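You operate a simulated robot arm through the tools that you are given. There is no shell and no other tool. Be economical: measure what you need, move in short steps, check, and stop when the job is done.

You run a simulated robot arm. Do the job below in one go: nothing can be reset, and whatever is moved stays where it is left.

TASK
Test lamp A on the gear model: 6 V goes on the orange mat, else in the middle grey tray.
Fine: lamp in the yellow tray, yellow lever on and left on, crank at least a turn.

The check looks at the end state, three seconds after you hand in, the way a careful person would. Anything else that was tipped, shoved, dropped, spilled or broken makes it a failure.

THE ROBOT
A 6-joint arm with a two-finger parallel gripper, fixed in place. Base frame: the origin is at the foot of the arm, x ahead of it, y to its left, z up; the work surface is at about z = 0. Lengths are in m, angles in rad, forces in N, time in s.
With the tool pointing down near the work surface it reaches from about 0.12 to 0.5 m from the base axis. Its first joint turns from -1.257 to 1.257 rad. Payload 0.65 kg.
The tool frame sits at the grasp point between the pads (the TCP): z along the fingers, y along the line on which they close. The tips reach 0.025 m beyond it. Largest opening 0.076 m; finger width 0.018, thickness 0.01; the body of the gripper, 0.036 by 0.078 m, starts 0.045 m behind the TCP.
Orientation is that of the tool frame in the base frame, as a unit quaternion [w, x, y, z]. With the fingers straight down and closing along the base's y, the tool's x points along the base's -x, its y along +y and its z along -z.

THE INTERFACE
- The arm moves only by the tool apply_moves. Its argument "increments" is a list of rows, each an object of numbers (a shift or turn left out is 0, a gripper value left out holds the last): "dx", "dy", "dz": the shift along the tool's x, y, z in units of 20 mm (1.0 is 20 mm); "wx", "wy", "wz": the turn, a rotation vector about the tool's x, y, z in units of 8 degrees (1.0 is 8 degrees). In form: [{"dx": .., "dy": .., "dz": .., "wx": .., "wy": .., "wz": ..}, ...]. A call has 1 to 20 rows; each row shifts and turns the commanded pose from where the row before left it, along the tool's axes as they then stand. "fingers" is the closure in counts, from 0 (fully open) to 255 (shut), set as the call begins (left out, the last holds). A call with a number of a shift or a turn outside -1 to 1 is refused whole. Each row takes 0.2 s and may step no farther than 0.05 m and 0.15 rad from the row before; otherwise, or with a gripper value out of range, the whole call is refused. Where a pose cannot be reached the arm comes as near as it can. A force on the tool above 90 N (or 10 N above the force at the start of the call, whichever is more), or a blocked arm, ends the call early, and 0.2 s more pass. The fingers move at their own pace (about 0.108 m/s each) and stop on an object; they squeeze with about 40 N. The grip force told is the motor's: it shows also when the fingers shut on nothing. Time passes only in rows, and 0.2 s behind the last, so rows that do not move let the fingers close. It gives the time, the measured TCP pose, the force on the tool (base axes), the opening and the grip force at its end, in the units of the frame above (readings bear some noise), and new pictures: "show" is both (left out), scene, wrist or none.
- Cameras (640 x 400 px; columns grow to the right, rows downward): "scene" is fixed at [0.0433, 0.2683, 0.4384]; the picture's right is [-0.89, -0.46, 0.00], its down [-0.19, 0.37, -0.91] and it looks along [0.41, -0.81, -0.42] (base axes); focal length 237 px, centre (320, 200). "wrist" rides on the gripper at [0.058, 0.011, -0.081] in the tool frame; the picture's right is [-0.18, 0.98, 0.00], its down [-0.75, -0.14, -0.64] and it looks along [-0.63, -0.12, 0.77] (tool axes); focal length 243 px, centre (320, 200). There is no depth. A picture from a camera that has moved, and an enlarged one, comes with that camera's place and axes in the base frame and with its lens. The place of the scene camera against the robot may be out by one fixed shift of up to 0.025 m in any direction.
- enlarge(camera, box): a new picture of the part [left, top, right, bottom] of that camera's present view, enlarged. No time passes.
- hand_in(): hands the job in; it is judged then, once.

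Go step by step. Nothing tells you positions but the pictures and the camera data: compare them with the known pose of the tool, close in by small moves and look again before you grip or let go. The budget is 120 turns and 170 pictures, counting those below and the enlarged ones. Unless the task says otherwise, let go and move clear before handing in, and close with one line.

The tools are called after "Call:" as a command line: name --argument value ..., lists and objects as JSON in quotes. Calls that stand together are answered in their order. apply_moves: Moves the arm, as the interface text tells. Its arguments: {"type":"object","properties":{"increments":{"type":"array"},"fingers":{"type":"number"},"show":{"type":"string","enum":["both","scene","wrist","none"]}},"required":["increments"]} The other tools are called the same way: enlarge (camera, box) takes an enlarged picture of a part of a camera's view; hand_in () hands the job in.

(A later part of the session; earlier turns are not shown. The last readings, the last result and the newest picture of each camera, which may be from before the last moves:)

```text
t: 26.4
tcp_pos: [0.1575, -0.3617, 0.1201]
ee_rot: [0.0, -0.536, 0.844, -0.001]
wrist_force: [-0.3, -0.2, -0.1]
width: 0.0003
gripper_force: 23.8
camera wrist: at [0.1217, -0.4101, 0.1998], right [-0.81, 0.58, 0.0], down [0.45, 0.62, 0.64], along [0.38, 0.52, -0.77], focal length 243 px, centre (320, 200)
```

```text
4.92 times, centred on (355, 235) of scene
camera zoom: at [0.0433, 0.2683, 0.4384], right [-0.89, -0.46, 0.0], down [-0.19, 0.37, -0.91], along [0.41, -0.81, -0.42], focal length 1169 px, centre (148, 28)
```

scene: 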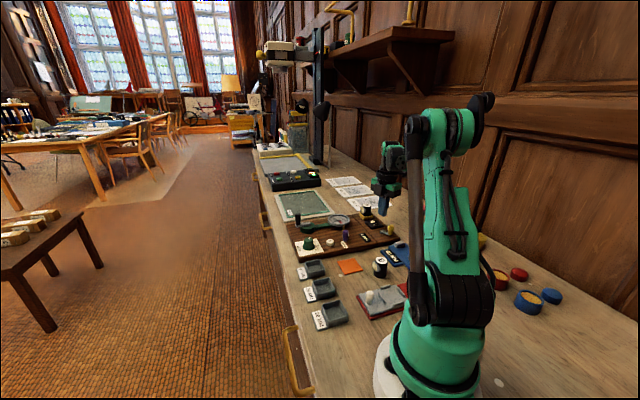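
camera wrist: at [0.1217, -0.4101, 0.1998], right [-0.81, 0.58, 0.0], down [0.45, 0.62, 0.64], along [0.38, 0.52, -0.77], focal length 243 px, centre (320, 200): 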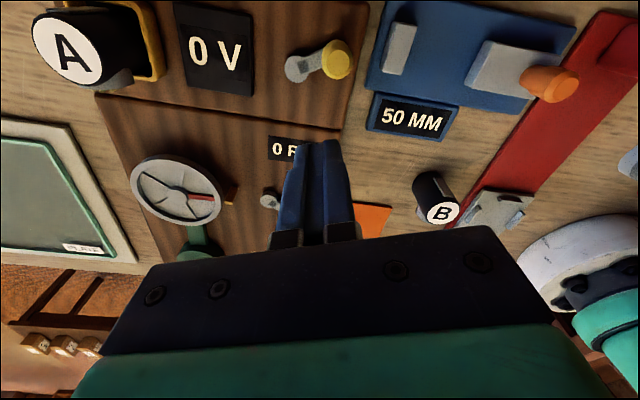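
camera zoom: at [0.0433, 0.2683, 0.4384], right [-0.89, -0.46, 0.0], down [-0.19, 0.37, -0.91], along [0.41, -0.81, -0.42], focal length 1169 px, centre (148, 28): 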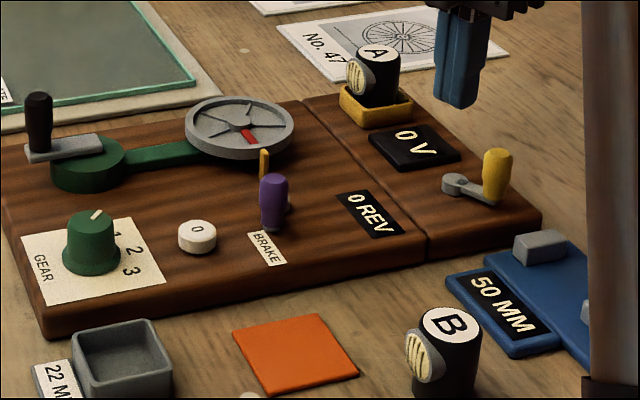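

The lever is at the opposite stop; still 0 V. Now go look at the crank, turning the gripper back so the camera sees it.

Call:
apply_moves --increments '[{"dx": -0.82, "dy": -0.67, "dz": -0.28}, {"dx": -0.82, "dy": -0.67, "dz": -0.28}, {"dx": -0.82, "dy": -0.67, "dz": -0.28}, {"dx": -0.82, "dy": -0.67, "dz": -0.28}, {"dx": -0.82, "dy": -0.67, "dz": -0.28}, {"dx": -0.82, "dy": -0.67, "dz": -0.28}, {"dx": -0.82, "dy": -0.67, "dz": -0.28}, {"dx": -0.82, "dy": -0.67, "dz": -0.28}, {"dx": -0.82, "dy": -0.67, "dz": -0.28}, {"wz": 0.9}, {"wz": 0.9}, {"wz": 0.9}, {"wz": 0.9}, {"wz": 0.9}, {"wz": 0.9}, {"wz": 0.9}, {"wz": 0.9}, {"wz": 0.9}, {}]' --fingers 120

Call:
enlarge --camera "wrist" --box '[200, 0, 440, 200]'

Call:
enlarge --camera "scene" --box '[280, 190, 380, 270]'

```text
t: 30.4
tcp_pos: [0.328, -0.2782, 0.1694]
ee_rot: [0.0, 0.0, 1.0, 0.0]
wrist_force: [0.5, 0.5, 0.4]
width: 0.0402
gripper_force: 0.1
camera wrist: at [0.2691, -0.2684, 0.2493], right [0.19, 0.98, 0.0], down [0.75, -0.14, 0.64], along [0.63, -0.12, -0.77], focal length 243 px, centre (320, 200)
```

scene: 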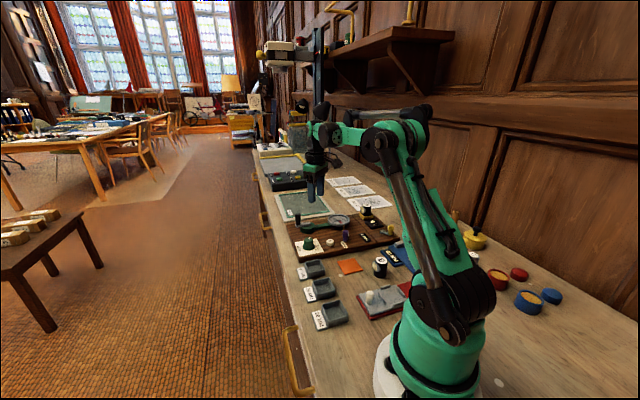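
wrist: 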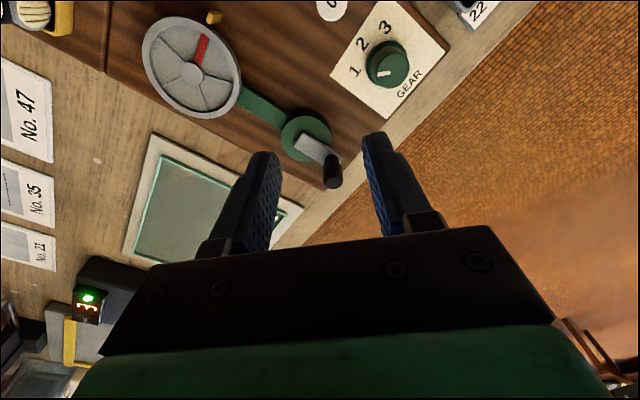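

```text
2.00 times, centred on (320, 100) of wrist
camera zoom: at [0.2691, -0.2684, 0.2493], right [0.19, 0.98, 0.0], down [0.75, -0.14, 0.64], along [0.63, -0.12, -0.77], focal length 485 px, centre (320, 400)
```

zoom: 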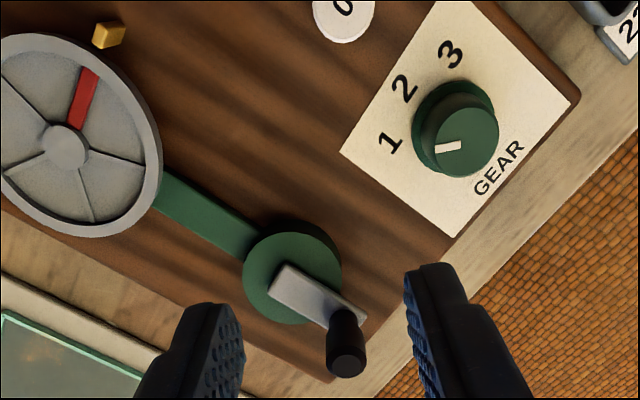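

```text
5.00 times, centred on (330, 230) of scene
camera zoom: at [0.0433, 0.2683, 0.4384], right [-0.89, -0.46, 0.0], down [-0.19, 0.37, -0.91], along [0.41, -0.81, -0.42], focal length 1187 px, centre (270, 50)
```

zoom: 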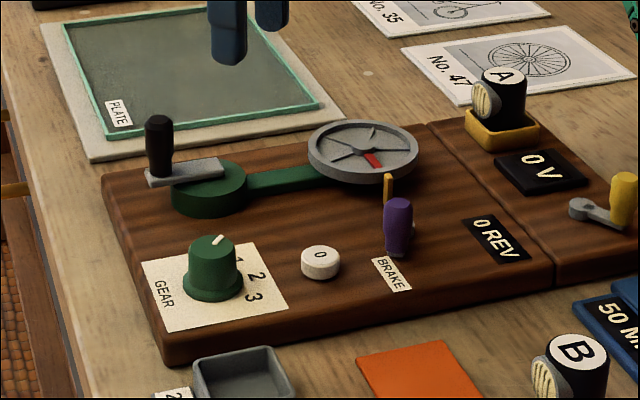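

Crank hub at about (0.365,-0.300), handle at about (0.390,-0.281) with top z≈0.078, radius ≈0.031; gear is on 1. I'll yaw so the pads are tangential and tilt 5° outward for reach, hovering above the handle.

Call:
apply_moves --increments '[{"wz": 0.817}, {"wz": 0.817}, {"wz": 0.817}, {"wz": 0.817}, {"wz": 0.817}, {"wz": 0.817}, {"dx": -0.8, "dy": 0.6, "dz": 0.5}, {"dx": -0.8, "dy": 0.6, "dz": 0.6}, {"dx": -0.88, "dy": 0.67, "dz": 0.6}, {"wy": -0.625, "dz": 0.5}, {}]' --show "wrist"

Call:
enlarge --camera "scene" --box '[270, 180, 350, 250]'

```text
t: 32.8
tcp_pos: [0.3902, -0.2805, 0.1273]
ee_rot: [0.041, 0.335, 0.941, -0.015]
wrist_force: [0.2, 0.3, 0.1]
width: 0.0403
gripper_force: 0.1
camera wrist: at [0.3462, -0.2314, 0.2007], right [0.76, 0.65, 0.02], down [0.45, -0.55, 0.71], along [0.46, -0.53, -0.71], focal length 243 px, centre (320, 200)
```

wrist: 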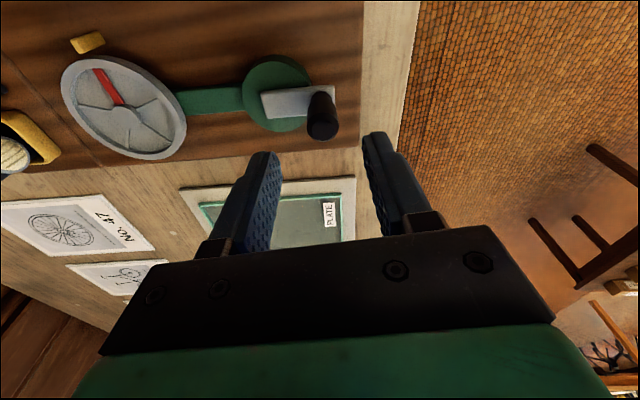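

```text
5.71 times, centred on (310, 215) of scene
camera zoom: at [0.0433, 0.2683, 0.4384], right [-0.89, -0.46, 0.0], down [-0.19, 0.37, -0.91], along [0.41, -0.81, -0.42], focal length 1357 px, centre (377, 114)
```

zoom: 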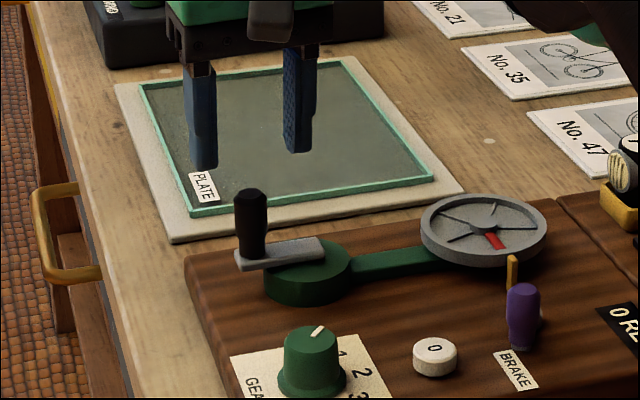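

Handle at (0.392,-0.281), top ≈0.075. Descend around it.

Call:
apply_moves --increments '[{"dx": 0.05, "dy": 0.03, "dz": 0.88}, {"dx": 0.05, "dz": 0.88}, {"dx": 0.06, "dz": 0.85}, {}]' --show "wrist"

Call:
enlarge --camera "scene" --box '[280, 190, 340, 250]'

```text
t: 33.8
tcp_pos: [0.3921, -0.2823, 0.0734]
ee_rot: [0.041, 0.335, 0.941, -0.015]
wrist_force: [-0.9, -0.1, -0.4]
width: 0.0405
gripper_force: 0.1
camera wrist: at [0.3472, -0.233, 0.1471], right [0.76, 0.65, 0.02], down [0.45, -0.55, 0.71], along [0.46, -0.53, -0.71], focal length 243 px, centre (320, 200)
```

wrist: 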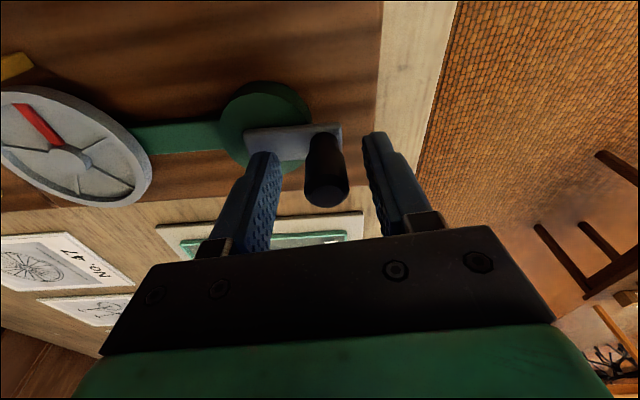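

```text
6.67 times, centred on (310, 220) of scene
camera zoom: at [0.0433, 0.2683, 0.4384], right [-0.89, -0.46, 0.0], down [-0.19, 0.37, -0.91], along [0.41, -0.81, -0.42], focal length 1583 px, centre (387, 67)
```

zoom: 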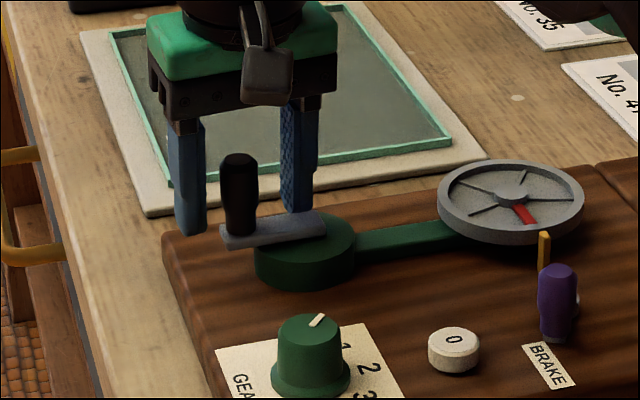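

The handle is between the fingers. Close.

Call:
apply_moves --increments '[{}, {}, {}]' --fingers 255 --show "wrist"

```text
t: 34.6
tcp_pos: [0.3943, -0.2797, 0.0733]
ee_rot: [0.043, 0.333, 0.942, -0.012]
wrist_force: [24.9, 24.1, -8.7]
width: 0.0176
gripper_force: 35.8
camera wrist: at [0.3484, -0.2313, 0.1472], right [0.76, 0.65, 0.02], down [0.45, -0.55, 0.71], along [0.47, -0.53, -0.71], focal length 243 px, centre (320, 200)
```

wrist: 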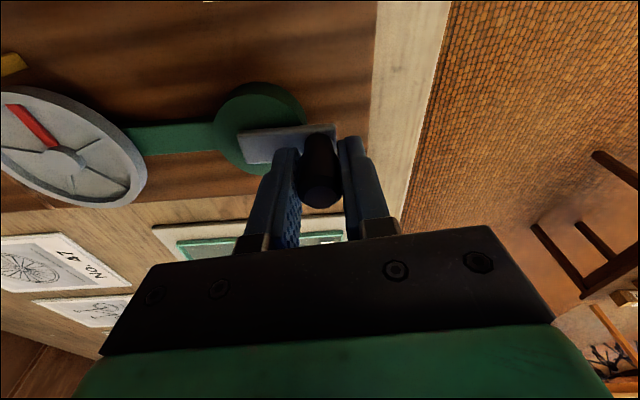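

Gripped; a 35 N side load says the handle centre lies about 3 mm further along +y of the tool. I'll relieve that and try a small arc.

Call:
apply_moves --increments '[{"dy": 0.17}, {}, {"dx": 0.38, "dy": 0.11, "dz": -0.03}, {}]' --show "wrist"

```text
t: 35.6
tcp_pos: [0.3872, -0.2754, 0.0728]
ee_rot: [0.04, 0.338, 0.94, -0.017]
wrist_force: [-13.6, -21.5, -12.2]
width: 0.0176
gripper_force: 36.4
camera wrist: at [0.3435, -0.2256, 0.1472], right [0.77, 0.64, 0.01], down [0.45, -0.55, 0.71], along [0.46, -0.54, -0.71], focal length 243 px, centre (320, 200)
```

wrist: 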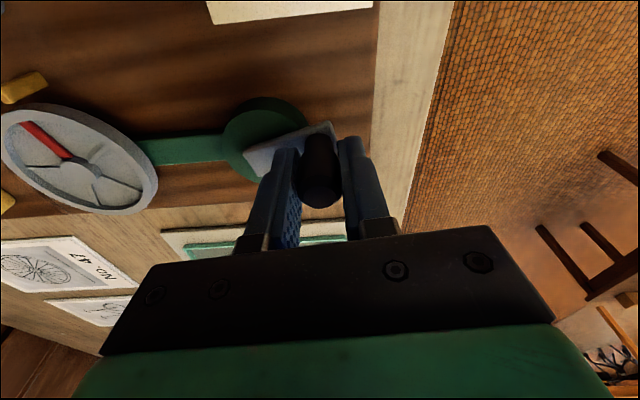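

The crank turns. Refitting the circle: centre ≈(0.372,-0.300), r≈0.030. Continue another small arc.

Call:
apply_moves --increments '[{"dx": 0.37, "dy": -0.23, "dz": -0.03}, {}]' --show "none"

```text
t: 36.2
tcp_pos: [0.3803, -0.2722, 0.0727]
ee_rot: [0.042, 0.336, 0.941, -0.017]
wrist_force: [-9.4, -33.2, -17.8]
width: 0.0174
gripper_force: 35.5
```

Radial load suggests the handle may be slipping in the pads; let me look.

Call:
enlarge --camera "wrist" --box '[200, 70, 400, 250]'

Call:
enlarge --camera "scene" --box '[280, 190, 340, 250]'

```text
2.22 times, centred on (300, 160) of wrist
camera zoom: at [0.336, -0.2225, 0.1472], right [0.77, 0.64, 0.01], down [0.45, -0.55, 0.71], along [0.46, -0.54, -0.71], focal length 539 px, centre (364, 289)
```

zoom: 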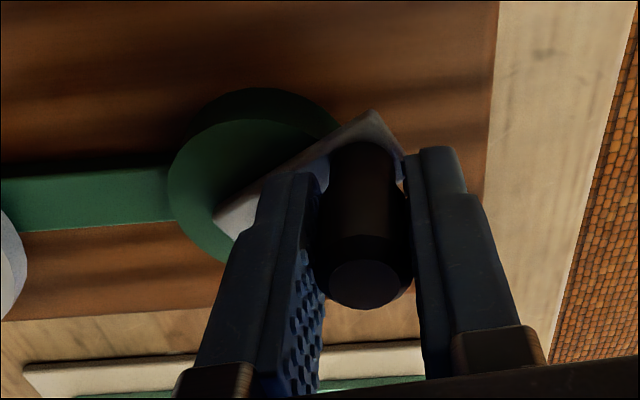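

```text
6.67 times, centred on (310, 220) of scene
camera zoom: at [0.0434, 0.2682, 0.4384], right [-0.89, -0.46, 0.0], down [-0.19, 0.37, -0.91], along [0.41, -0.81, -0.42], focal length 1583 px, centre (387, 67)
```

zoom: 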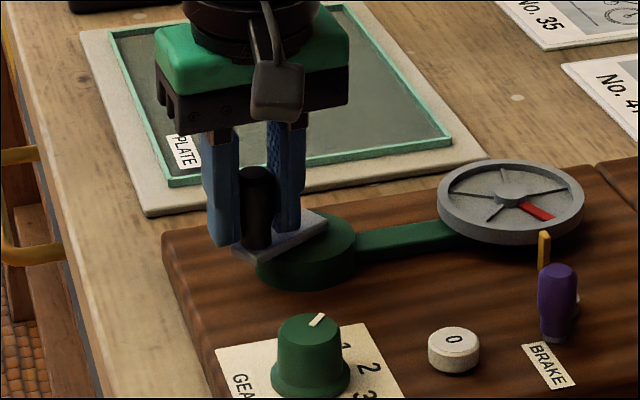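

The crank and wheel are both turning (about 30° so far). Continue with fitted circle centre (0.372,-0.301), r≈0.029.

Call:
apply_moves --increments '[{"dx": 0.37, "dy": -0.34, "dz": -0.03}, {}]' --show "none"

```text
t: 36.8
tcp_pos: [0.3716, -0.2704, 0.0739]
ee_rot: [0.042, 0.335, 0.941, -0.014]
wrist_force: [0.0, -13.5, -24.4]
width: 0.0177
gripper_force: 35.7
```

Tracking well (handle near 91°). Two more 20° arcs with a slight height correction.

Call:
apply_moves --increments '[{"dx": 0.27, "dy": -0.51, "dz": 0.03}, {"dx": 0.17, "dy": -0.48}, {}]' --show "none"

```text
t: 37.6
tcp_pos: [0.3504, -0.2822, 0.0735]
ee_rot: [0.041, 0.335, 0.941, -0.015]
wrist_force: [-9.0, 7.8, 26.9]
width: 0.0179
gripper_force: 36.0
```

Near 139° with modest loads. Continue to ~182°.

Call:
apply_moves --increments '[{"dx": 0.02, "dy": -0.53, "dz": -0.03}, {"dx": -0.29, "dy": -0.5, "dz": 0.02}, {}]' --show "wrist"

Call:
enlarge --camera "scene" --box '[280, 190, 400, 260]'

```text
t: 38.4
tcp_pos: [0.342, -0.3005, 0.0724]
ee_rot: [0.043, 0.336, 0.941, -0.016]
wrist_force: [2.6, 0.0, 10.8]
width: 0.0177
gripper_force: 35.2
camera wrist: at [0.2978, -0.2515, 0.1461], right [0.76, 0.65, 0.02], down [0.45, -0.55, 0.71], along [0.47, -0.53, -0.71], focal length 243 px, centre (320, 200)
```

wrist: 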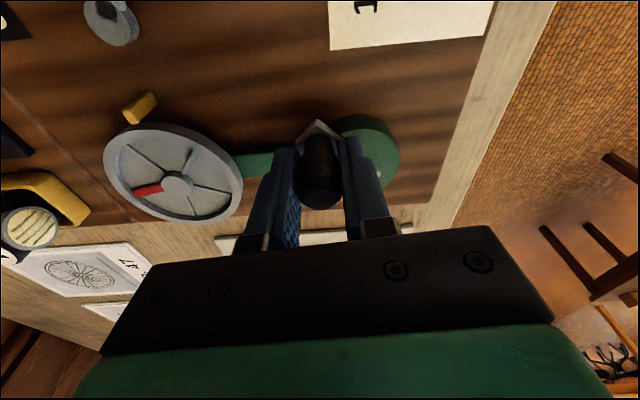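

```text
5.33 times, centred on (340, 225) of scene
camera zoom: at [0.0433, 0.2683, 0.4384], right [-0.89, -0.46, 0.0], down [-0.19, 0.37, -0.91], along [0.41, -0.81, -0.42], focal length 1266 px, centre (213, 67)
```

zoom: 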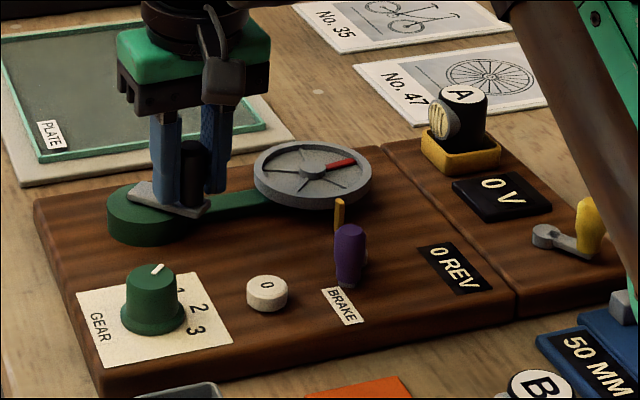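

About 140° turned, the fit is good. Continue.

Call:
apply_moves --increments '[{"dx": -0.5, "dy": -0.39, "dz": 0.04}, {"dx": -0.54, "dy": -0.155, "dz": 0.05}, {}]' --show "none"

```text
t: 39.2
tcp_pos: [0.3512, -0.3221, 0.073]
ee_rot: [0.04, 0.336, 0.941, -0.015]
wrist_force: [-12.6, -13.4, -28.7]
width: 0.0178
gripper_force: 36.3
```

On track. Next two arcs to ~270°.

Call:
apply_moves --increments '[{"dx": -0.59, "dy": 0.02, "dz": 0.08}, {"dx": -0.51, "dy": 0.275, "dz": 0.045}, {}]' --show "none"

```text
t: 40.0
tcp_pos: [0.3739, -0.3307, 0.0721]
ee_rot: [0.042, 0.335, 0.941, -0.015]
wrist_force: [-0.1, -13.5, 13.9]
width: 0.0177
gripper_force: 35.8
```

Continue to ~318°.

Call:
apply_moves --increments '[{"dx": -0.38, "dy": 0.38, "dz": 0.01}, {"dx": -0.16, "dy": 0.615, "dz": 0.015}, {}]' --show "none"

```text
t: 40.8
tcp_pos: [0.3943, -0.323, 0.0732]
ee_rot: [0.038, 0.335, 0.941, -0.013]
wrist_force: [-20.9, 20.4, -2.2]
width: 0.0179
gripper_force: 36.1
```

Slightly too wide; tighten and continue to ~2°.

Call:
apply_moves --increments '[{"dx": 0.22, "dy": 0.64, "dz": -0.02}, {"dx": 0.285, "dy": 0.5, "dz": -0.02}, {}]' --show "wrist"

Call:
enlarge --camera "scene" --box '[280, 190, 400, 260]'

```text
t: 41.6
tcp_pos: [0.4009, -0.2976, 0.0731]
ee_rot: [0.043, 0.334, 0.942, -0.012]
wrist_force: [36.5, 6.2, -9.6]
width: 0.0177
gripper_force: 36.3
camera wrist: at [0.3569, -0.2484, 0.1469], right [0.76, 0.65, 0.02], down [0.45, -0.55, 0.71], along [0.47, -0.53, -0.71], focal length 243 px, centre (320, 200)
```

wrist: 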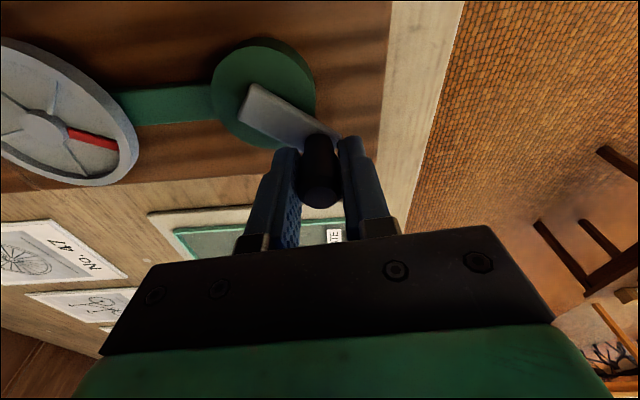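

```text
5.33 times, centred on (340, 225) of scene
camera zoom: at [0.0434, 0.2683, 0.4384], right [-0.89, -0.46, 0.0], down [-0.19, 0.37, -0.91], along [0.41, -0.81, -0.42], focal length 1266 px, centre (213, 67)
```

zoom: 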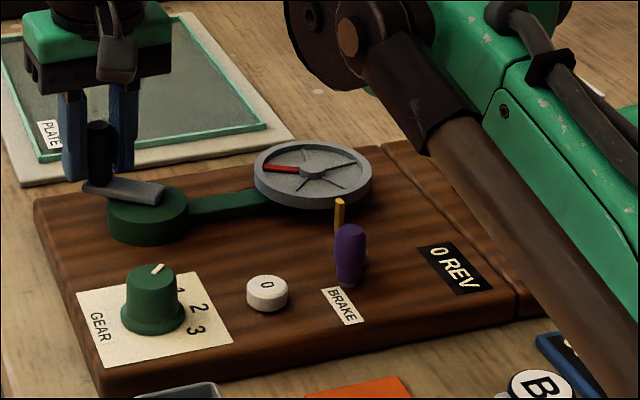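

Nearly one full turn (started at ~40°). Continue past the start to make clearly more than one turn.

Call:
apply_moves --increments '[{"dx": 0.22, "dy": 0.505, "dz": -0.02}, {"dx": 0.575, "dy": 0.14, "dz": -0.05}, {}]' --show "none"

```text
t: 42.4
tcp_pos: [0.3943, -0.2799, 0.0731]
ee_rot: [0.038, 0.337, 0.94, -0.016]
wrist_force: [-21.0, -19.1, -2.9]
width: 0.0174
gripper_force: 35.6
```

Back at the start angle; go on another ~50° for margin.

Call:
apply_moves --increments '[{"dx": 0.67, "dy": -0.3, "dz": -0.04}, {"dx": 0.54, "dy": -0.3, "dz": -0.03}, {}]'

Call:
enlarge --camera "scene" --box '[280, 190, 420, 270]'

```text
t: 43.2
tcp_pos: [0.3704, -0.2723, 0.0719]
ee_rot: [0.04, 0.334, 0.942, -0.012]
wrist_force: [-1.7, 29.7, 21.5]
width: 0.0178
gripper_force: 35.8
camera wrist: at [0.3262, -0.2228, 0.1466], right [0.76, 0.65, 0.02], down [0.45, -0.55, 0.7], along [0.47, -0.53, -0.71], focal length 243 px, centre (320, 200)
```

scene: 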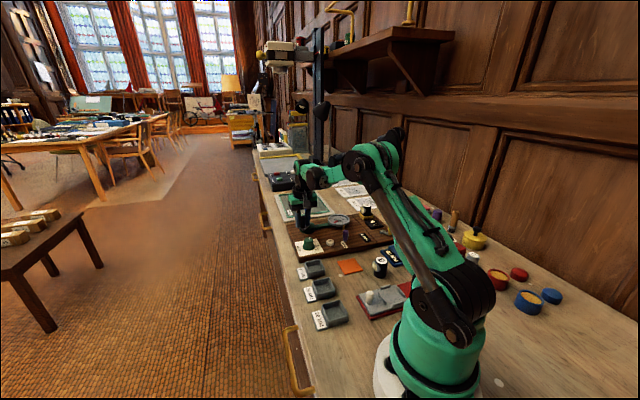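
wrist: 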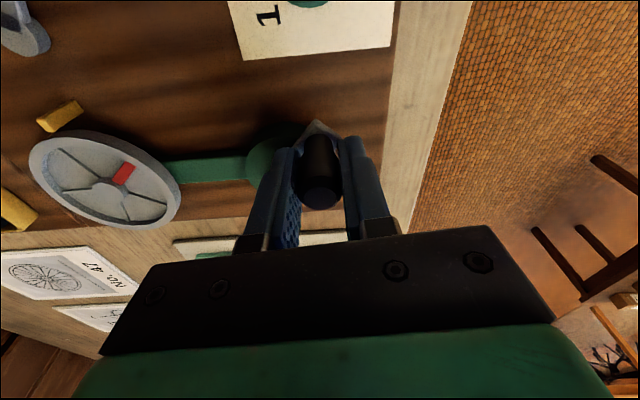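

```text
4.57 times, centred on (350, 230) of scene
camera zoom: at [0.0432, 0.2684, 0.4383], right [-0.89, -0.46, 0.0], down [-0.19, 0.37, -0.91], along [0.41, -0.81, -0.42], focal length 1085 px, centre (183, 63)
```

zoom: 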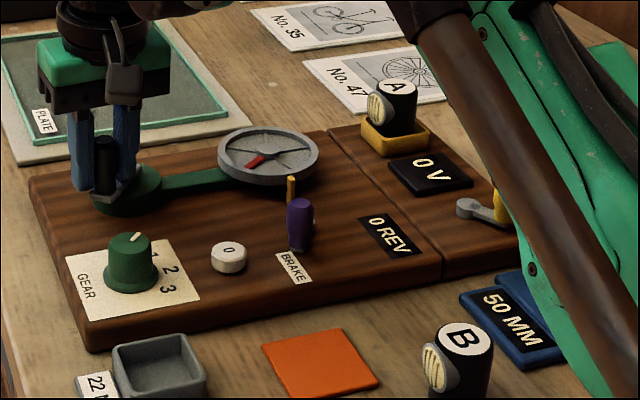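

REV still reads 0; the wheel seems to turn slower than the crank, so it has not completed its turn. I keep cranking.

Call:
apply_moves --increments '[{"dx": 0.475, "dy": -0.3, "dz": -0.06}, {"dx": 0.145, "dy": -0.56, "dz": -0.01}, {"dx": -0.08, "dy": -0.6, "dz": 0.005}, {"dx": -0.285, "dy": -0.495, "dz": 0.025}, {}]' --show "none"

Call:
enlarge --camera "scene" --box '[280, 190, 420, 270]'

```text
t: 44.4
tcp_pos: [0.342, -0.2987, 0.0723]
ee_rot: [0.041, 0.335, 0.941, -0.014]
wrist_force: [15.3, -1.3, -23.1]
width: 0.0176
gripper_force: 36.3
```

```text
4.57 times, centred on (350, 230) of scene
camera zoom: at [0.0434, 0.2682, 0.4384], right [-0.89, -0.46, 0.0], down [-0.19, 0.37, -0.91], along [0.41, -0.81, -0.42], focal length 1085 px, centre (183, 63)
```

zoom: 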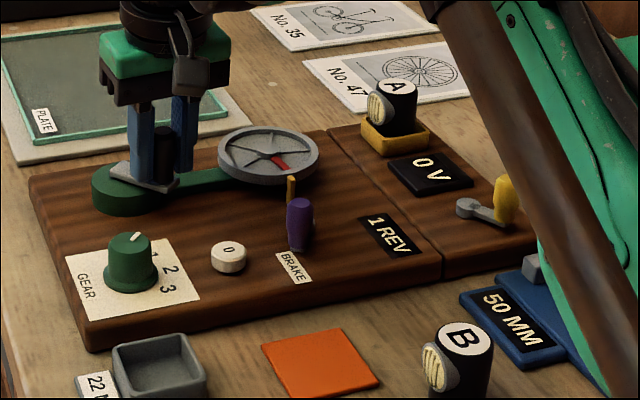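

REV now reads 1 but the display still shows 0 V. I'll crank further and watch the display.

Call:
apply_moves --increments '[{"dx": -0.455, "dy": -0.36, "dz": 0.06}, {"dx": -0.55, "dy": -0.155, "dz": 0.06}, {"dx": -0.57, "dy": 0.05, "dz": 0.06}, {"dx": -0.52, "dy": 0.27, "dz": 0.045}, {}]' --show "none"

Call:
enlarge --camera "scene" --box '[280, 190, 420, 270]'

```text
t: 45.6
tcp_pos: [0.3714, -0.3312, 0.0726]
ee_rot: [0.041, 0.336, 0.941, -0.014]
wrist_force: [-0.5, -6.6, 9.8]
width: 0.0176
gripper_force: 36.1
```

```text
4.57 times, centred on (350, 230) of scene
camera zoom: at [0.0433, 0.2683, 0.4384], right [-0.89, -0.46, 0.0], down [-0.19, 0.37, -0.91], along [0.41, -0.81, -0.42], focal length 1085 px, centre (183, 63)
```

zoom: 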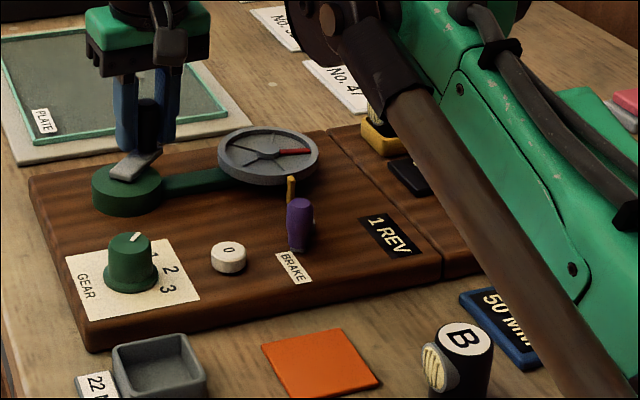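

Release the crank and rise to look at the display.

Call:
apply_moves --increments '[{}, {}, {"dz": -0.6}, {"dz": -1}, {"dz": -1}, {"dz": -1}, {"dz": -1, "dx": 0.5}, {"dx": 1}, {"dx": 1}, {"dx": 1}, {}]' --fingers 120

Call:
enlarge --camera "scene" --box '[280, 190, 420, 270]'

```text
t: 48.0
tcp_pos: [0.3113, -0.2801, 0.1572]
ee_rot: [0.041, 0.334, 0.941, -0.014]
wrist_force: [-1.0, -0.1, -0.2]
width: 0.0401
gripper_force: 0.0
camera wrist: at [0.2672, -0.2315, 0.231], right [0.76, 0.65, 0.02], down [0.45, -0.55, 0.71], along [0.46, -0.53, -0.71], focal length 243 px, centre (320, 200)
```

scene: 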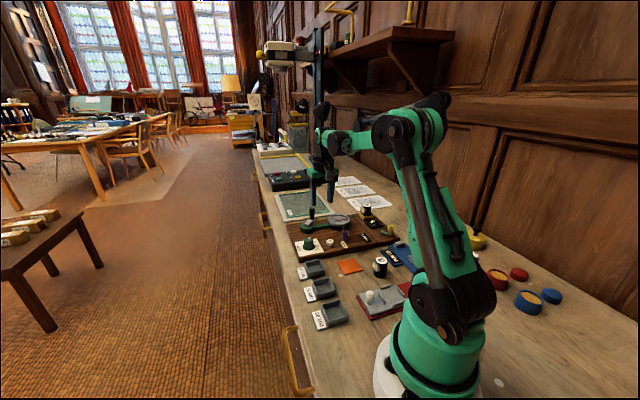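
wrist: 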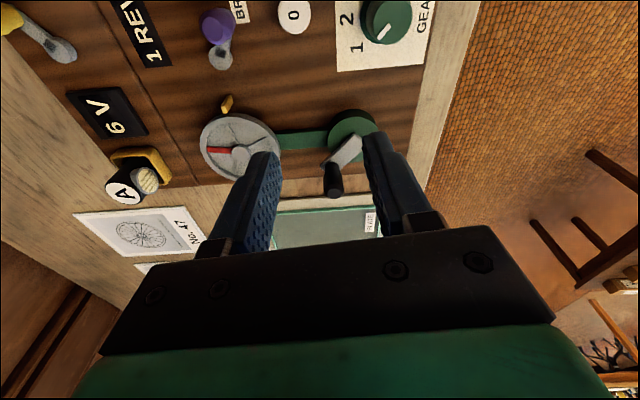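

```text
4.57 times, centred on (350, 230) of scene
camera zoom: at [0.0433, 0.2683, 0.4384], right [-0.89, -0.46, 0.0], down [-0.19, 0.37, -0.91], along [0.41, -0.81, -0.42], focal length 1085 px, centre (183, 63)
```

zoom: 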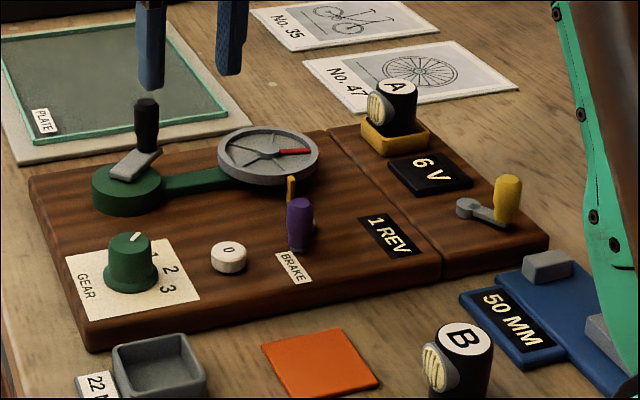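

The display appears to read 6 V. I'll verify with a close-up.

Call:
enlarge --camera "wrist" --box '[50, 70, 180, 210]'

```text
2.86 times, centred on (115, 140) of wrist
camera zoom: at [0.2672, -0.2315, 0.231], right [0.76, 0.65, 0.02], down [0.45, -0.55, 0.71], along [0.46, -0.53, -0.71], focal length 693 px, centre (906, 371)
```

zoom: 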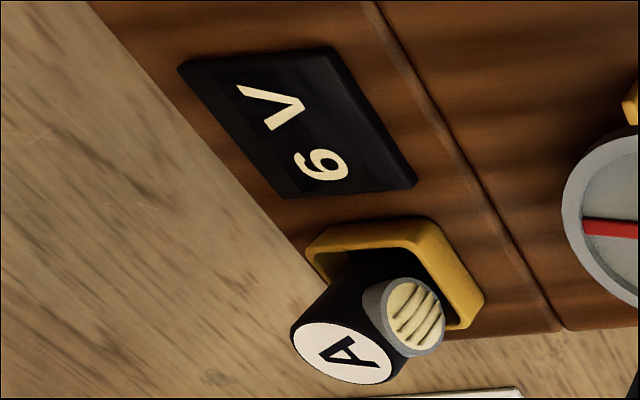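

It reads 6 V, so lamp A goes on the orange mat. I turn the gripper back to the earlier yaw and return over the yellow tray.

Call:
apply_moves --increments '[{"wy": 0.625}, {"wz": -0.93}, {"wz": -0.93}, {"wz": -0.93}, {"wz": -0.93}, {"wz": -0.93}, {"wz": -0.93}, {"wz": -0.93}, {"wz": -0.93}, {"wz": -0.93}, {"wz": -0.93}, {"wz": -0.93}, {"wz": -0.93}, {"wz": -0.93}, {"wz": -0.93}, {}]' --fingers 75 --show "none"

```text
t: 51.4
tcp_pos: [0.3102, -0.2801, 0.1574]
ee_rot: [0.0, -0.538, 0.843, 0.0]
wrist_force: [-0.4, 0.8, 0.3]
width: 0.0534
gripper_force: 0.0
```

Yaw restored. Move toward the tray at height.

Call:
apply_moves --increments '[{"dx": 0.97, "dy": 0.112, "dz": 0.09}, {"dx": 0.97, "dy": 0.112, "dz": 0.09}, {"dx": 0.97, "dy": 0.112, "dz": 0.09}, {"dx": 0.97, "dy": 0.112, "dz": 0.09}, {"dx": 0.97, "dy": 0.112, "dz": 0.09}, {"dx": 0.97, "dy": 0.112, "dz": 0.09}, {"dx": 0.97, "dy": 0.112, "dz": 0.09}, {"dx": 0.97, "dy": 0.112, "dz": 0.09}, {"dx": 0.97, "dy": 0.112, "dz": 0.09}, {"wx": 0.34, "wy": 0.27}, {"wx": 0.34, "wy": 0.27}, {}]' --show "wrist"

```text
t: 54.0
tcp_pos: [0.2197, -0.4313, 0.141]
ee_rot: [-0.006, -0.535, 0.842, -0.06]
wrist_force: [0.1, 0.0, 0.5]
width: 0.0535
gripper_force: 0.0
camera wrist: at [0.1795, -0.4702, 0.2232], right [-0.81, 0.58, -0.11], down [0.41, 0.69, 0.59], along [0.42, 0.44, -0.8], focal length 243 px, centre (320, 200)
```

wrist: 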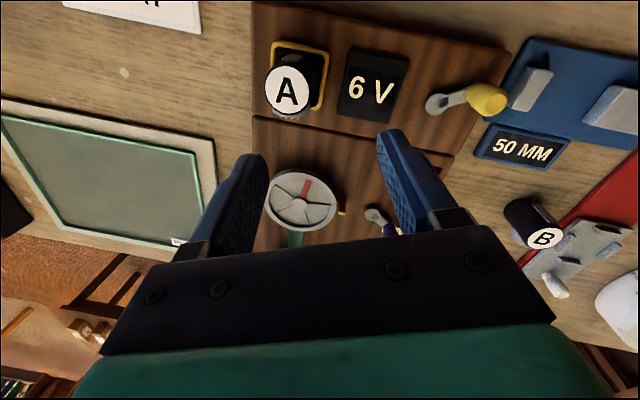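

Lamp A's axis is at (0.229,-0.464). Position above it on the tilted approach line.

Call:
apply_moves --increments '[{"dx": 0.475, "dy": -0.36, "dz": 0.47}, {"dx": 0.475, "dy": -0.36, "dz": 0.47}, {}]' --show "wrist"

```text
t: 54.8
tcp_pos: [0.2259, -0.4562, 0.1245]
ee_rot: [-0.006, -0.535, 0.842, -0.061]
wrist_force: [-0.1, 0.2, 0.0]
width: 0.0538
gripper_force: 0.1
camera wrist: at [0.1855, -0.4951, 0.2079], right [-0.81, 0.58, -0.11], down [0.41, 0.69, 0.59], along [0.42, 0.44, -0.8], focal length 243 px, centre (320, 200)
```

wrist: 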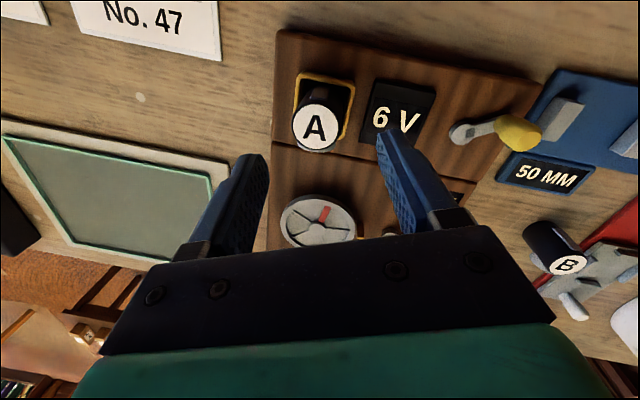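

Centred. Descend along the tool axis about 50 mm in two stages.

Call:
apply_moves --increments '[{"dz": 0.8}, {"dz": 0.8}, {"dz": 0.85}, {}]' --show "wrist"

Call:
enlarge --camera "scene" --box '[350, 180, 410, 230]'

```text
t: 55.8
tcp_pos: [0.2278, -0.4615, 0.077]
ee_rot: [-0.005, -0.536, 0.842, -0.06]
wrist_force: [0.7, 0.0, 0.1]
width: 0.0539
gripper_force: 0.0
camera wrist: at [0.1885, -0.5012, 0.1587], right [-0.81, 0.58, -0.11], down [0.41, 0.69, 0.59], along [0.42, 0.44, -0.8], focal length 243 px, centre (320, 200)
```

wrist: 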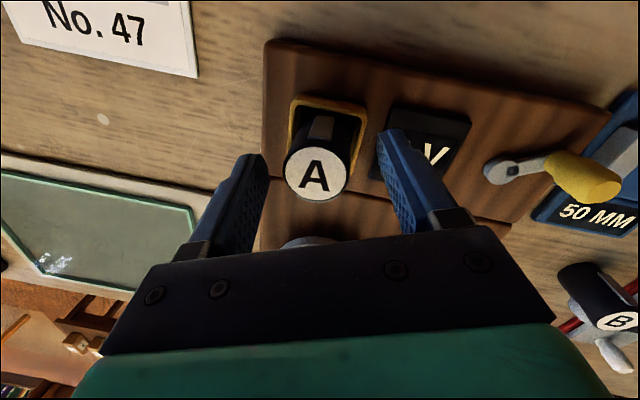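

```text
8.00 times, centred on (380, 205) of scene
camera zoom: at [0.0433, 0.2683, 0.4384], right [-0.89, -0.46, 0.0], down [-0.19, 0.37, -0.91], along [0.41, -0.81, -0.42], focal length 1899 px, centre (-160, 160)
```

zoom: 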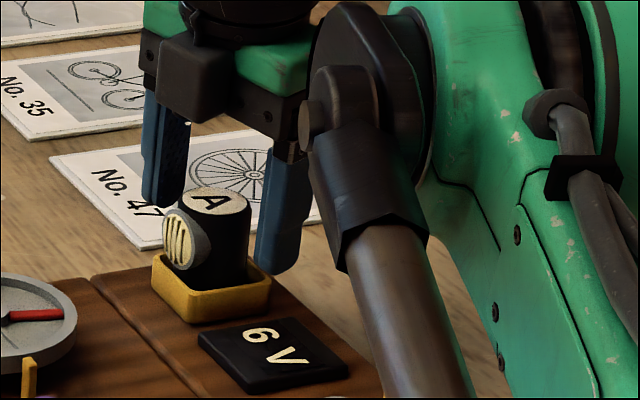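

Fingers straddle the lamp. Lower 3 mm and grip.

Call:
apply_moves --increments '[{"dz": 0.15}, {}]' --show "none"

Call:
apply_moves --increments '[{}, {}, {}]' --fingers 255 --show "wrist"

```text
t: 56.4
tcp_pos: [0.2272, -0.4612, 0.0736]
ee_rot: [-0.006, -0.535, 0.842, -0.06]
wrist_force: [0.8, -0.4, -0.2]
width: 0.0536
gripper_force: 0.1
```

```text
t: 57.2
tcp_pos: [0.2272, -0.4615, 0.0732]
ee_rot: [-0.007, -0.536, 0.842, -0.06]
wrist_force: [-0.9, -0.3, -0.4]
width: 0.0292
gripper_force: 40.0
camera wrist: at [0.1882, -0.5015, 0.1556], right [-0.81, 0.58, -0.11], down [0.41, 0.69, 0.59], along [0.42, 0.44, -0.8], focal length 243 px, centre (320, 200)
```

wrist: 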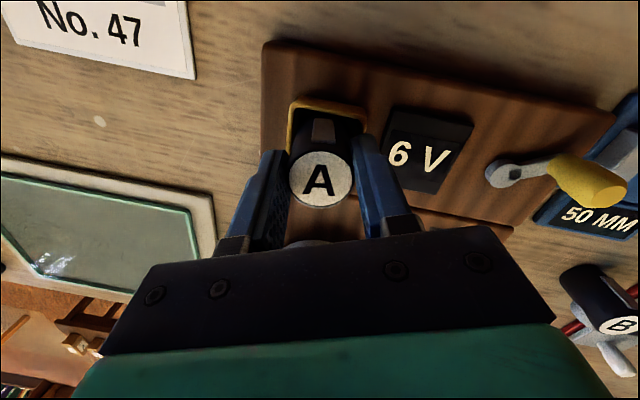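

Gripped well. Lift vertically out of the tray.

Call:
apply_moves --increments '[{"dx": 0.04, "dy": -0.05, "dz": -0.5}, {"dx": 0.04, "dy": -0.05, "dz": -0.5}, {"dz": -1}, {"dz": -1}, {"dz": -0.8}, {}]'

Call:
enlarge --camera "scene" --box '[340, 160, 420, 240]'

```text
t: 58.6
tcp_pos: [0.2234, -0.4535, 0.1472]
ee_rot: [-0.007, -0.535, 0.843, -0.06]
wrist_force: [0.8, -0.2, -0.4]
width: 0.029
gripper_force: 39.9
out of reach, approached as far as the arm can: row 5
camera wrist: at [0.1837, -0.4929, 0.2295], right [-0.81, 0.58, -0.11], down [0.41, 0.69, 0.59], along [0.42, 0.44, -0.8], focal length 243 px, centre (320, 200)
```

scene: 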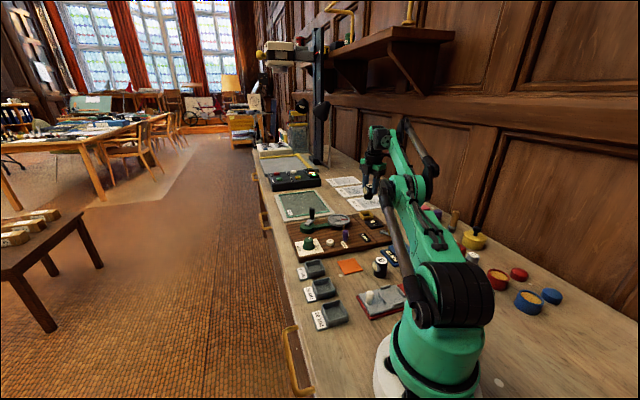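
wrist: 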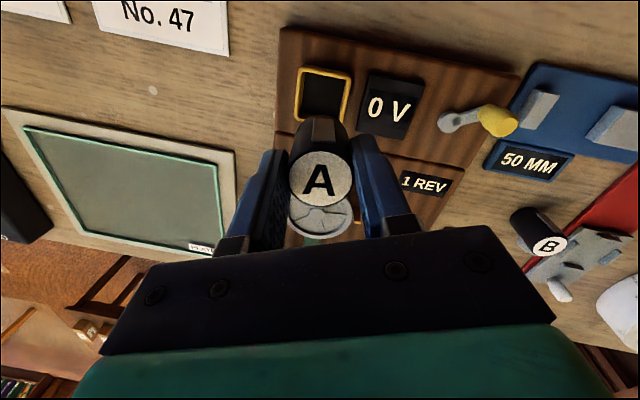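

```text
5.00 times, centred on (380, 200) of scene
camera zoom: at [0.0433, 0.2683, 0.4384], right [-0.89, -0.46, 0.0], down [-0.19, 0.37, -0.91], along [0.41, -0.81, -0.42], focal length 1187 px, centre (20, 200)
```

zoom: 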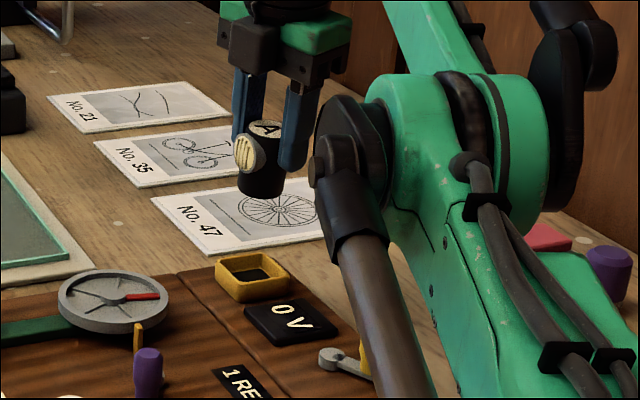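

Lamp A is out cleanly and the lever remains on. Carry it over the orange mat (≈(0.194,-0.221)) and un-tilt.

Call:
apply_moves --increments '[{"dx": -0.818, "dy": 0.514, "dz": -0.112}, {"dx": -0.818, "dy": 0.514, "dz": -0.112}, {"dx": -0.818, "dy": 0.514, "dz": -0.112}, {"dx": -0.818, "dy": 0.514, "dz": -0.112}, {"dx": -0.818, "dy": 0.514, "dz": -0.112}, {"dx": -0.818, "dy": 0.514, "dz": -0.112}, {"dx": -0.818, "dy": 0.514, "dz": -0.112}, {"dx": -0.818, "dy": 0.514, "dz": -0.112}, {"dx": -0.818, "dy": 0.514, "dz": -0.112}, {"dx": -0.818, "dy": 0.514, "dz": -0.112}, {"dx": -0.818, "dy": 0.514, "dz": -0.112}, {"dx": -0.818, "dy": 0.514, "dz": -0.112}, {"wx": -0.34, "wy": -0.27}, {"wx": -0.34, "wy": -0.27}, {}]'

Call:
enlarge --camera "scene" --box '[310, 190, 420, 290]'

```text
t: 61.8
tcp_pos: [0.2578, -0.3218, 0.237]
ee_rot: [0.001, -0.536, 0.844, -0.001]
wrist_force: [-0.2, -1.0, -1.0]
width: 0.0292
gripper_force: 40.3
out of reach, approached as far as the arm can: row 1, 2, 3, 4, 5, 6, 7, 8, 9, 10, 11, 12
camera wrist: at [0.2222, -0.3707, 0.3174], right [-0.81, 0.58, 0.0], down [0.45, 0.62, 0.64], along [0.37, 0.52, -0.77], focal length 243 px, centre (320, 200)
```

scene: 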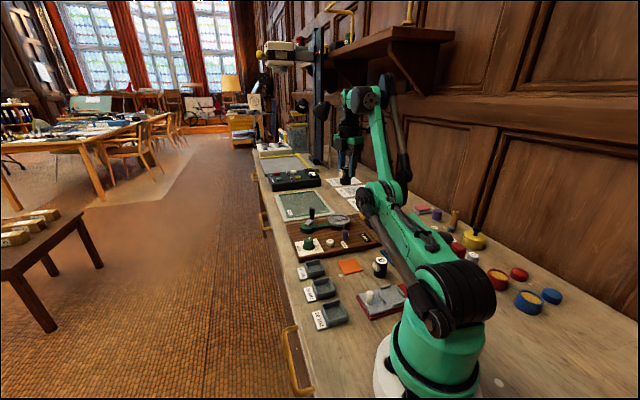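
wrist: 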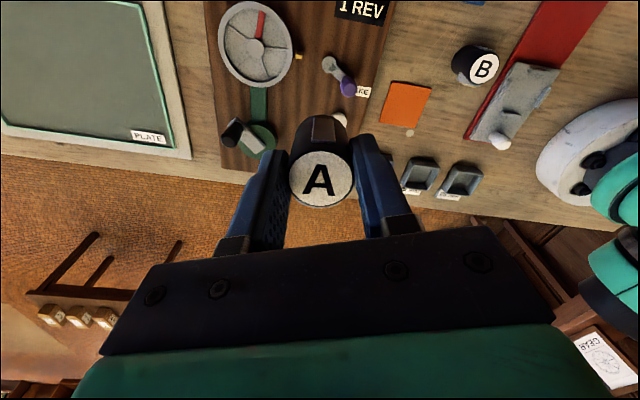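

```text
4.00 times, centred on (365, 240) of scene
camera zoom: at [0.0433, 0.2683, 0.4384], right [-0.89, -0.46, 0.0], down [-0.19, 0.37, -0.91], along [0.41, -0.81, -0.42], focal length 950 px, centre (140, 40)
```

zoom: 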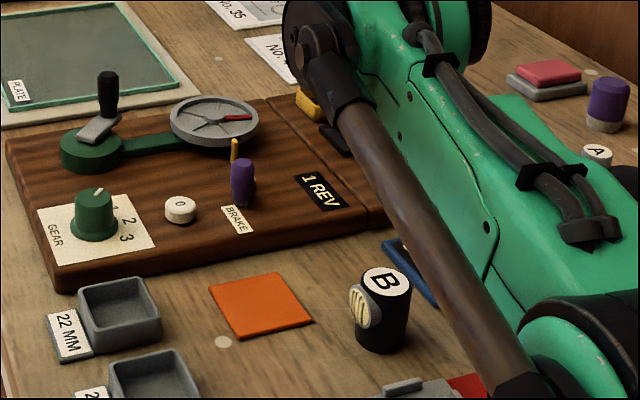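

The path slid along the reach limit and ended higher at (0.258,-0.322,0.237), lamp still held. Continue to the mat from here.

Call:
apply_moves --increments '[{"dx": -0.52, "dy": 0.83, "dz": 0.4}, {"dx": -0.52, "dy": 0.83, "dz": 0.4}, {"dx": -0.52, "dy": 0.83, "dz": 0.4}, {"dx": -0.52, "dy": 0.83, "dz": 0.4}, {"dx": -0.52, "dy": 0.83, "dz": 0.4}, {"dx": -0.52, "dy": 0.83, "dz": 0.4}, {}]'

Call:
enlarge --camera "scene" --box '[310, 190, 420, 290]'

```text
t: 63.4
tcp_pos: [0.2478, -0.3051, 0.2364]
ee_rot: [0.0, -0.536, 0.844, -0.001]
wrist_force: [0.0, 0.2, -0.2]
width: 0.029
gripper_force: 39.8
out of reach, approached as far as the arm can: row 1, 2, 3, 4, 5, 6
camera wrist: at [0.2117, -0.3544, 0.316], right [-0.81, 0.58, 0.0], down [0.45, 0.62, 0.64], along [0.37, 0.52, -0.77], focal length 243 px, centre (320, 200)
```

scene: 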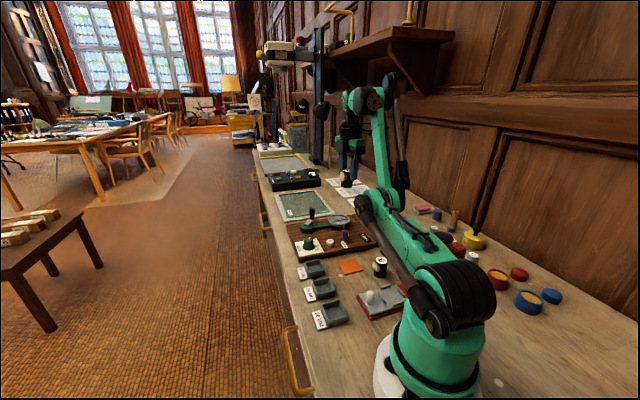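
wrist: 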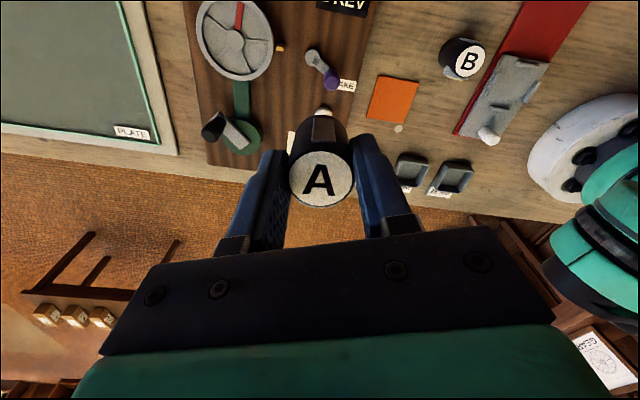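

```text
4.00 times, centred on (365, 240) of scene
camera zoom: at [0.0433, 0.2683, 0.4384], right [-0.89, -0.46, 0.0], down [-0.19, 0.37, -0.91], along [0.41, -0.81, -0.42], focal length 950 px, centre (140, 40)
```

zoom: 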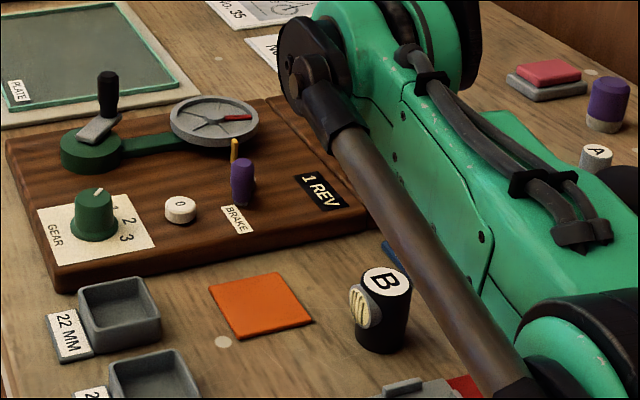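

The arm has flipped to an elbow-down posture at the reach limit and is stuck at a joint limit there. I'll raise the lamp well clear to straighten the arm and then come back with the elbow up.

Call:
apply_moves --increments '[{"dz": -0.8}, {"dz": -0.8}, {"dz": -0.8}, {"dz": -0.8}, {}]' --show "scene"

```text
t: 64.6
tcp_pos: [0.2471, -0.3073, 0.3019]
ee_rot: [0.0, -0.537, 0.844, 0.0]
wrist_force: [0.1, 0.0, -0.2]
width: 0.0293
gripper_force: 40.7
```

scene: 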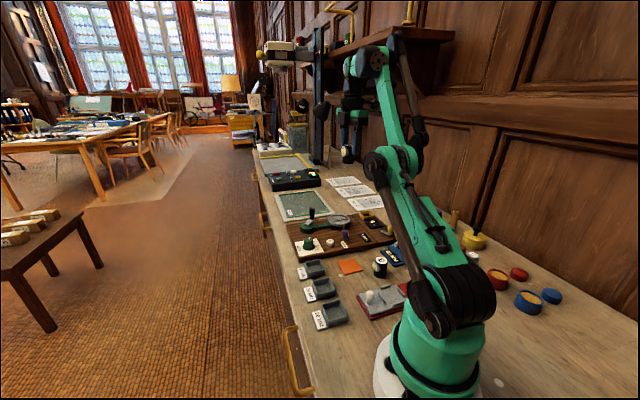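

The elbow rises as expected. Continue up to near full extension.

Call:
apply_moves --increments '[{"dz": -0.6}, {"dz": -0.6}, {"dz": -0.6}, {"dz": -0.6}, {}]' --show "scene"

```text
t: 65.8
tcp_pos: [0.2367, -0.2921, 0.3213]
ee_rot: [0.0, -0.536, 0.844, 0.0]
wrist_force: [0.4, 0.3, -1.4]
width: 0.0289
gripper_force: 40.6
out of reach, approached as far as the arm can: row 1, 2, 3, 4
```

scene: 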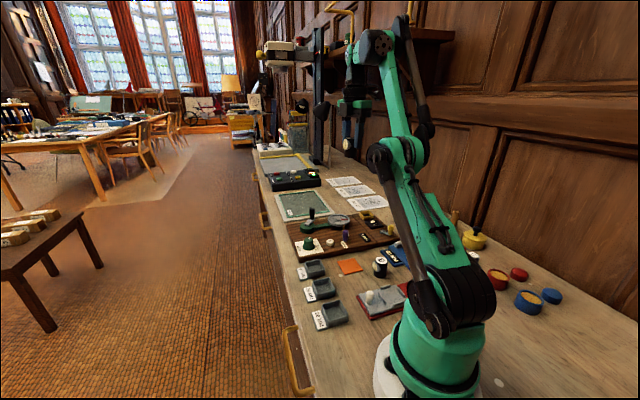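

I'll bring it out and down to a low, nearly straight extension (as where it flipped), keeping the lamp well above everything.

Call:
apply_moves --increments '[{"dx": 0.258, "dy": -0.53, "dz": 0.88}, {"dx": 0.258, "dy": -0.53, "dz": 0.88}, {"dx": 0.258, "dy": -0.53, "dz": 0.88}, {"dx": 0.258, "dy": -0.53, "dz": 0.88}, {"dx": 0.258, "dy": -0.53, "dz": 0.88}, {"dx": 0.258, "dy": -0.53, "dz": 0.88}, {"dx": 0.258, "dy": -0.53, "dz": 0.88}, {"dx": 0.258, "dy": -0.53, "dz": 0.88}, {}]' --show "scene"

```text
t: 67.8
tcp_pos: [0.2952, -0.3678, 0.1809]
ee_rot: [0.0, -0.537, 0.844, 0.0]
wrist_force: [0.0, -0.4, -0.3]
width: 0.029
gripper_force: 39.9
```

scene: 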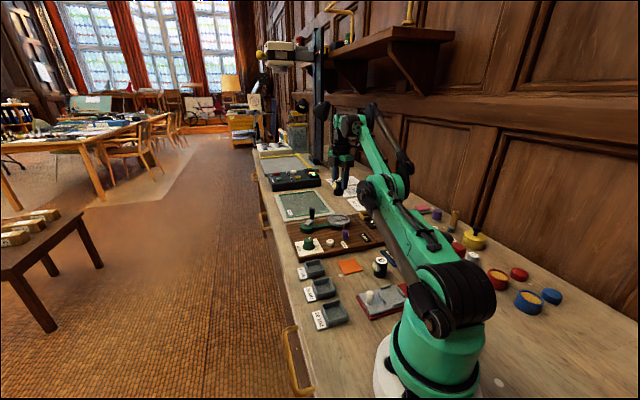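

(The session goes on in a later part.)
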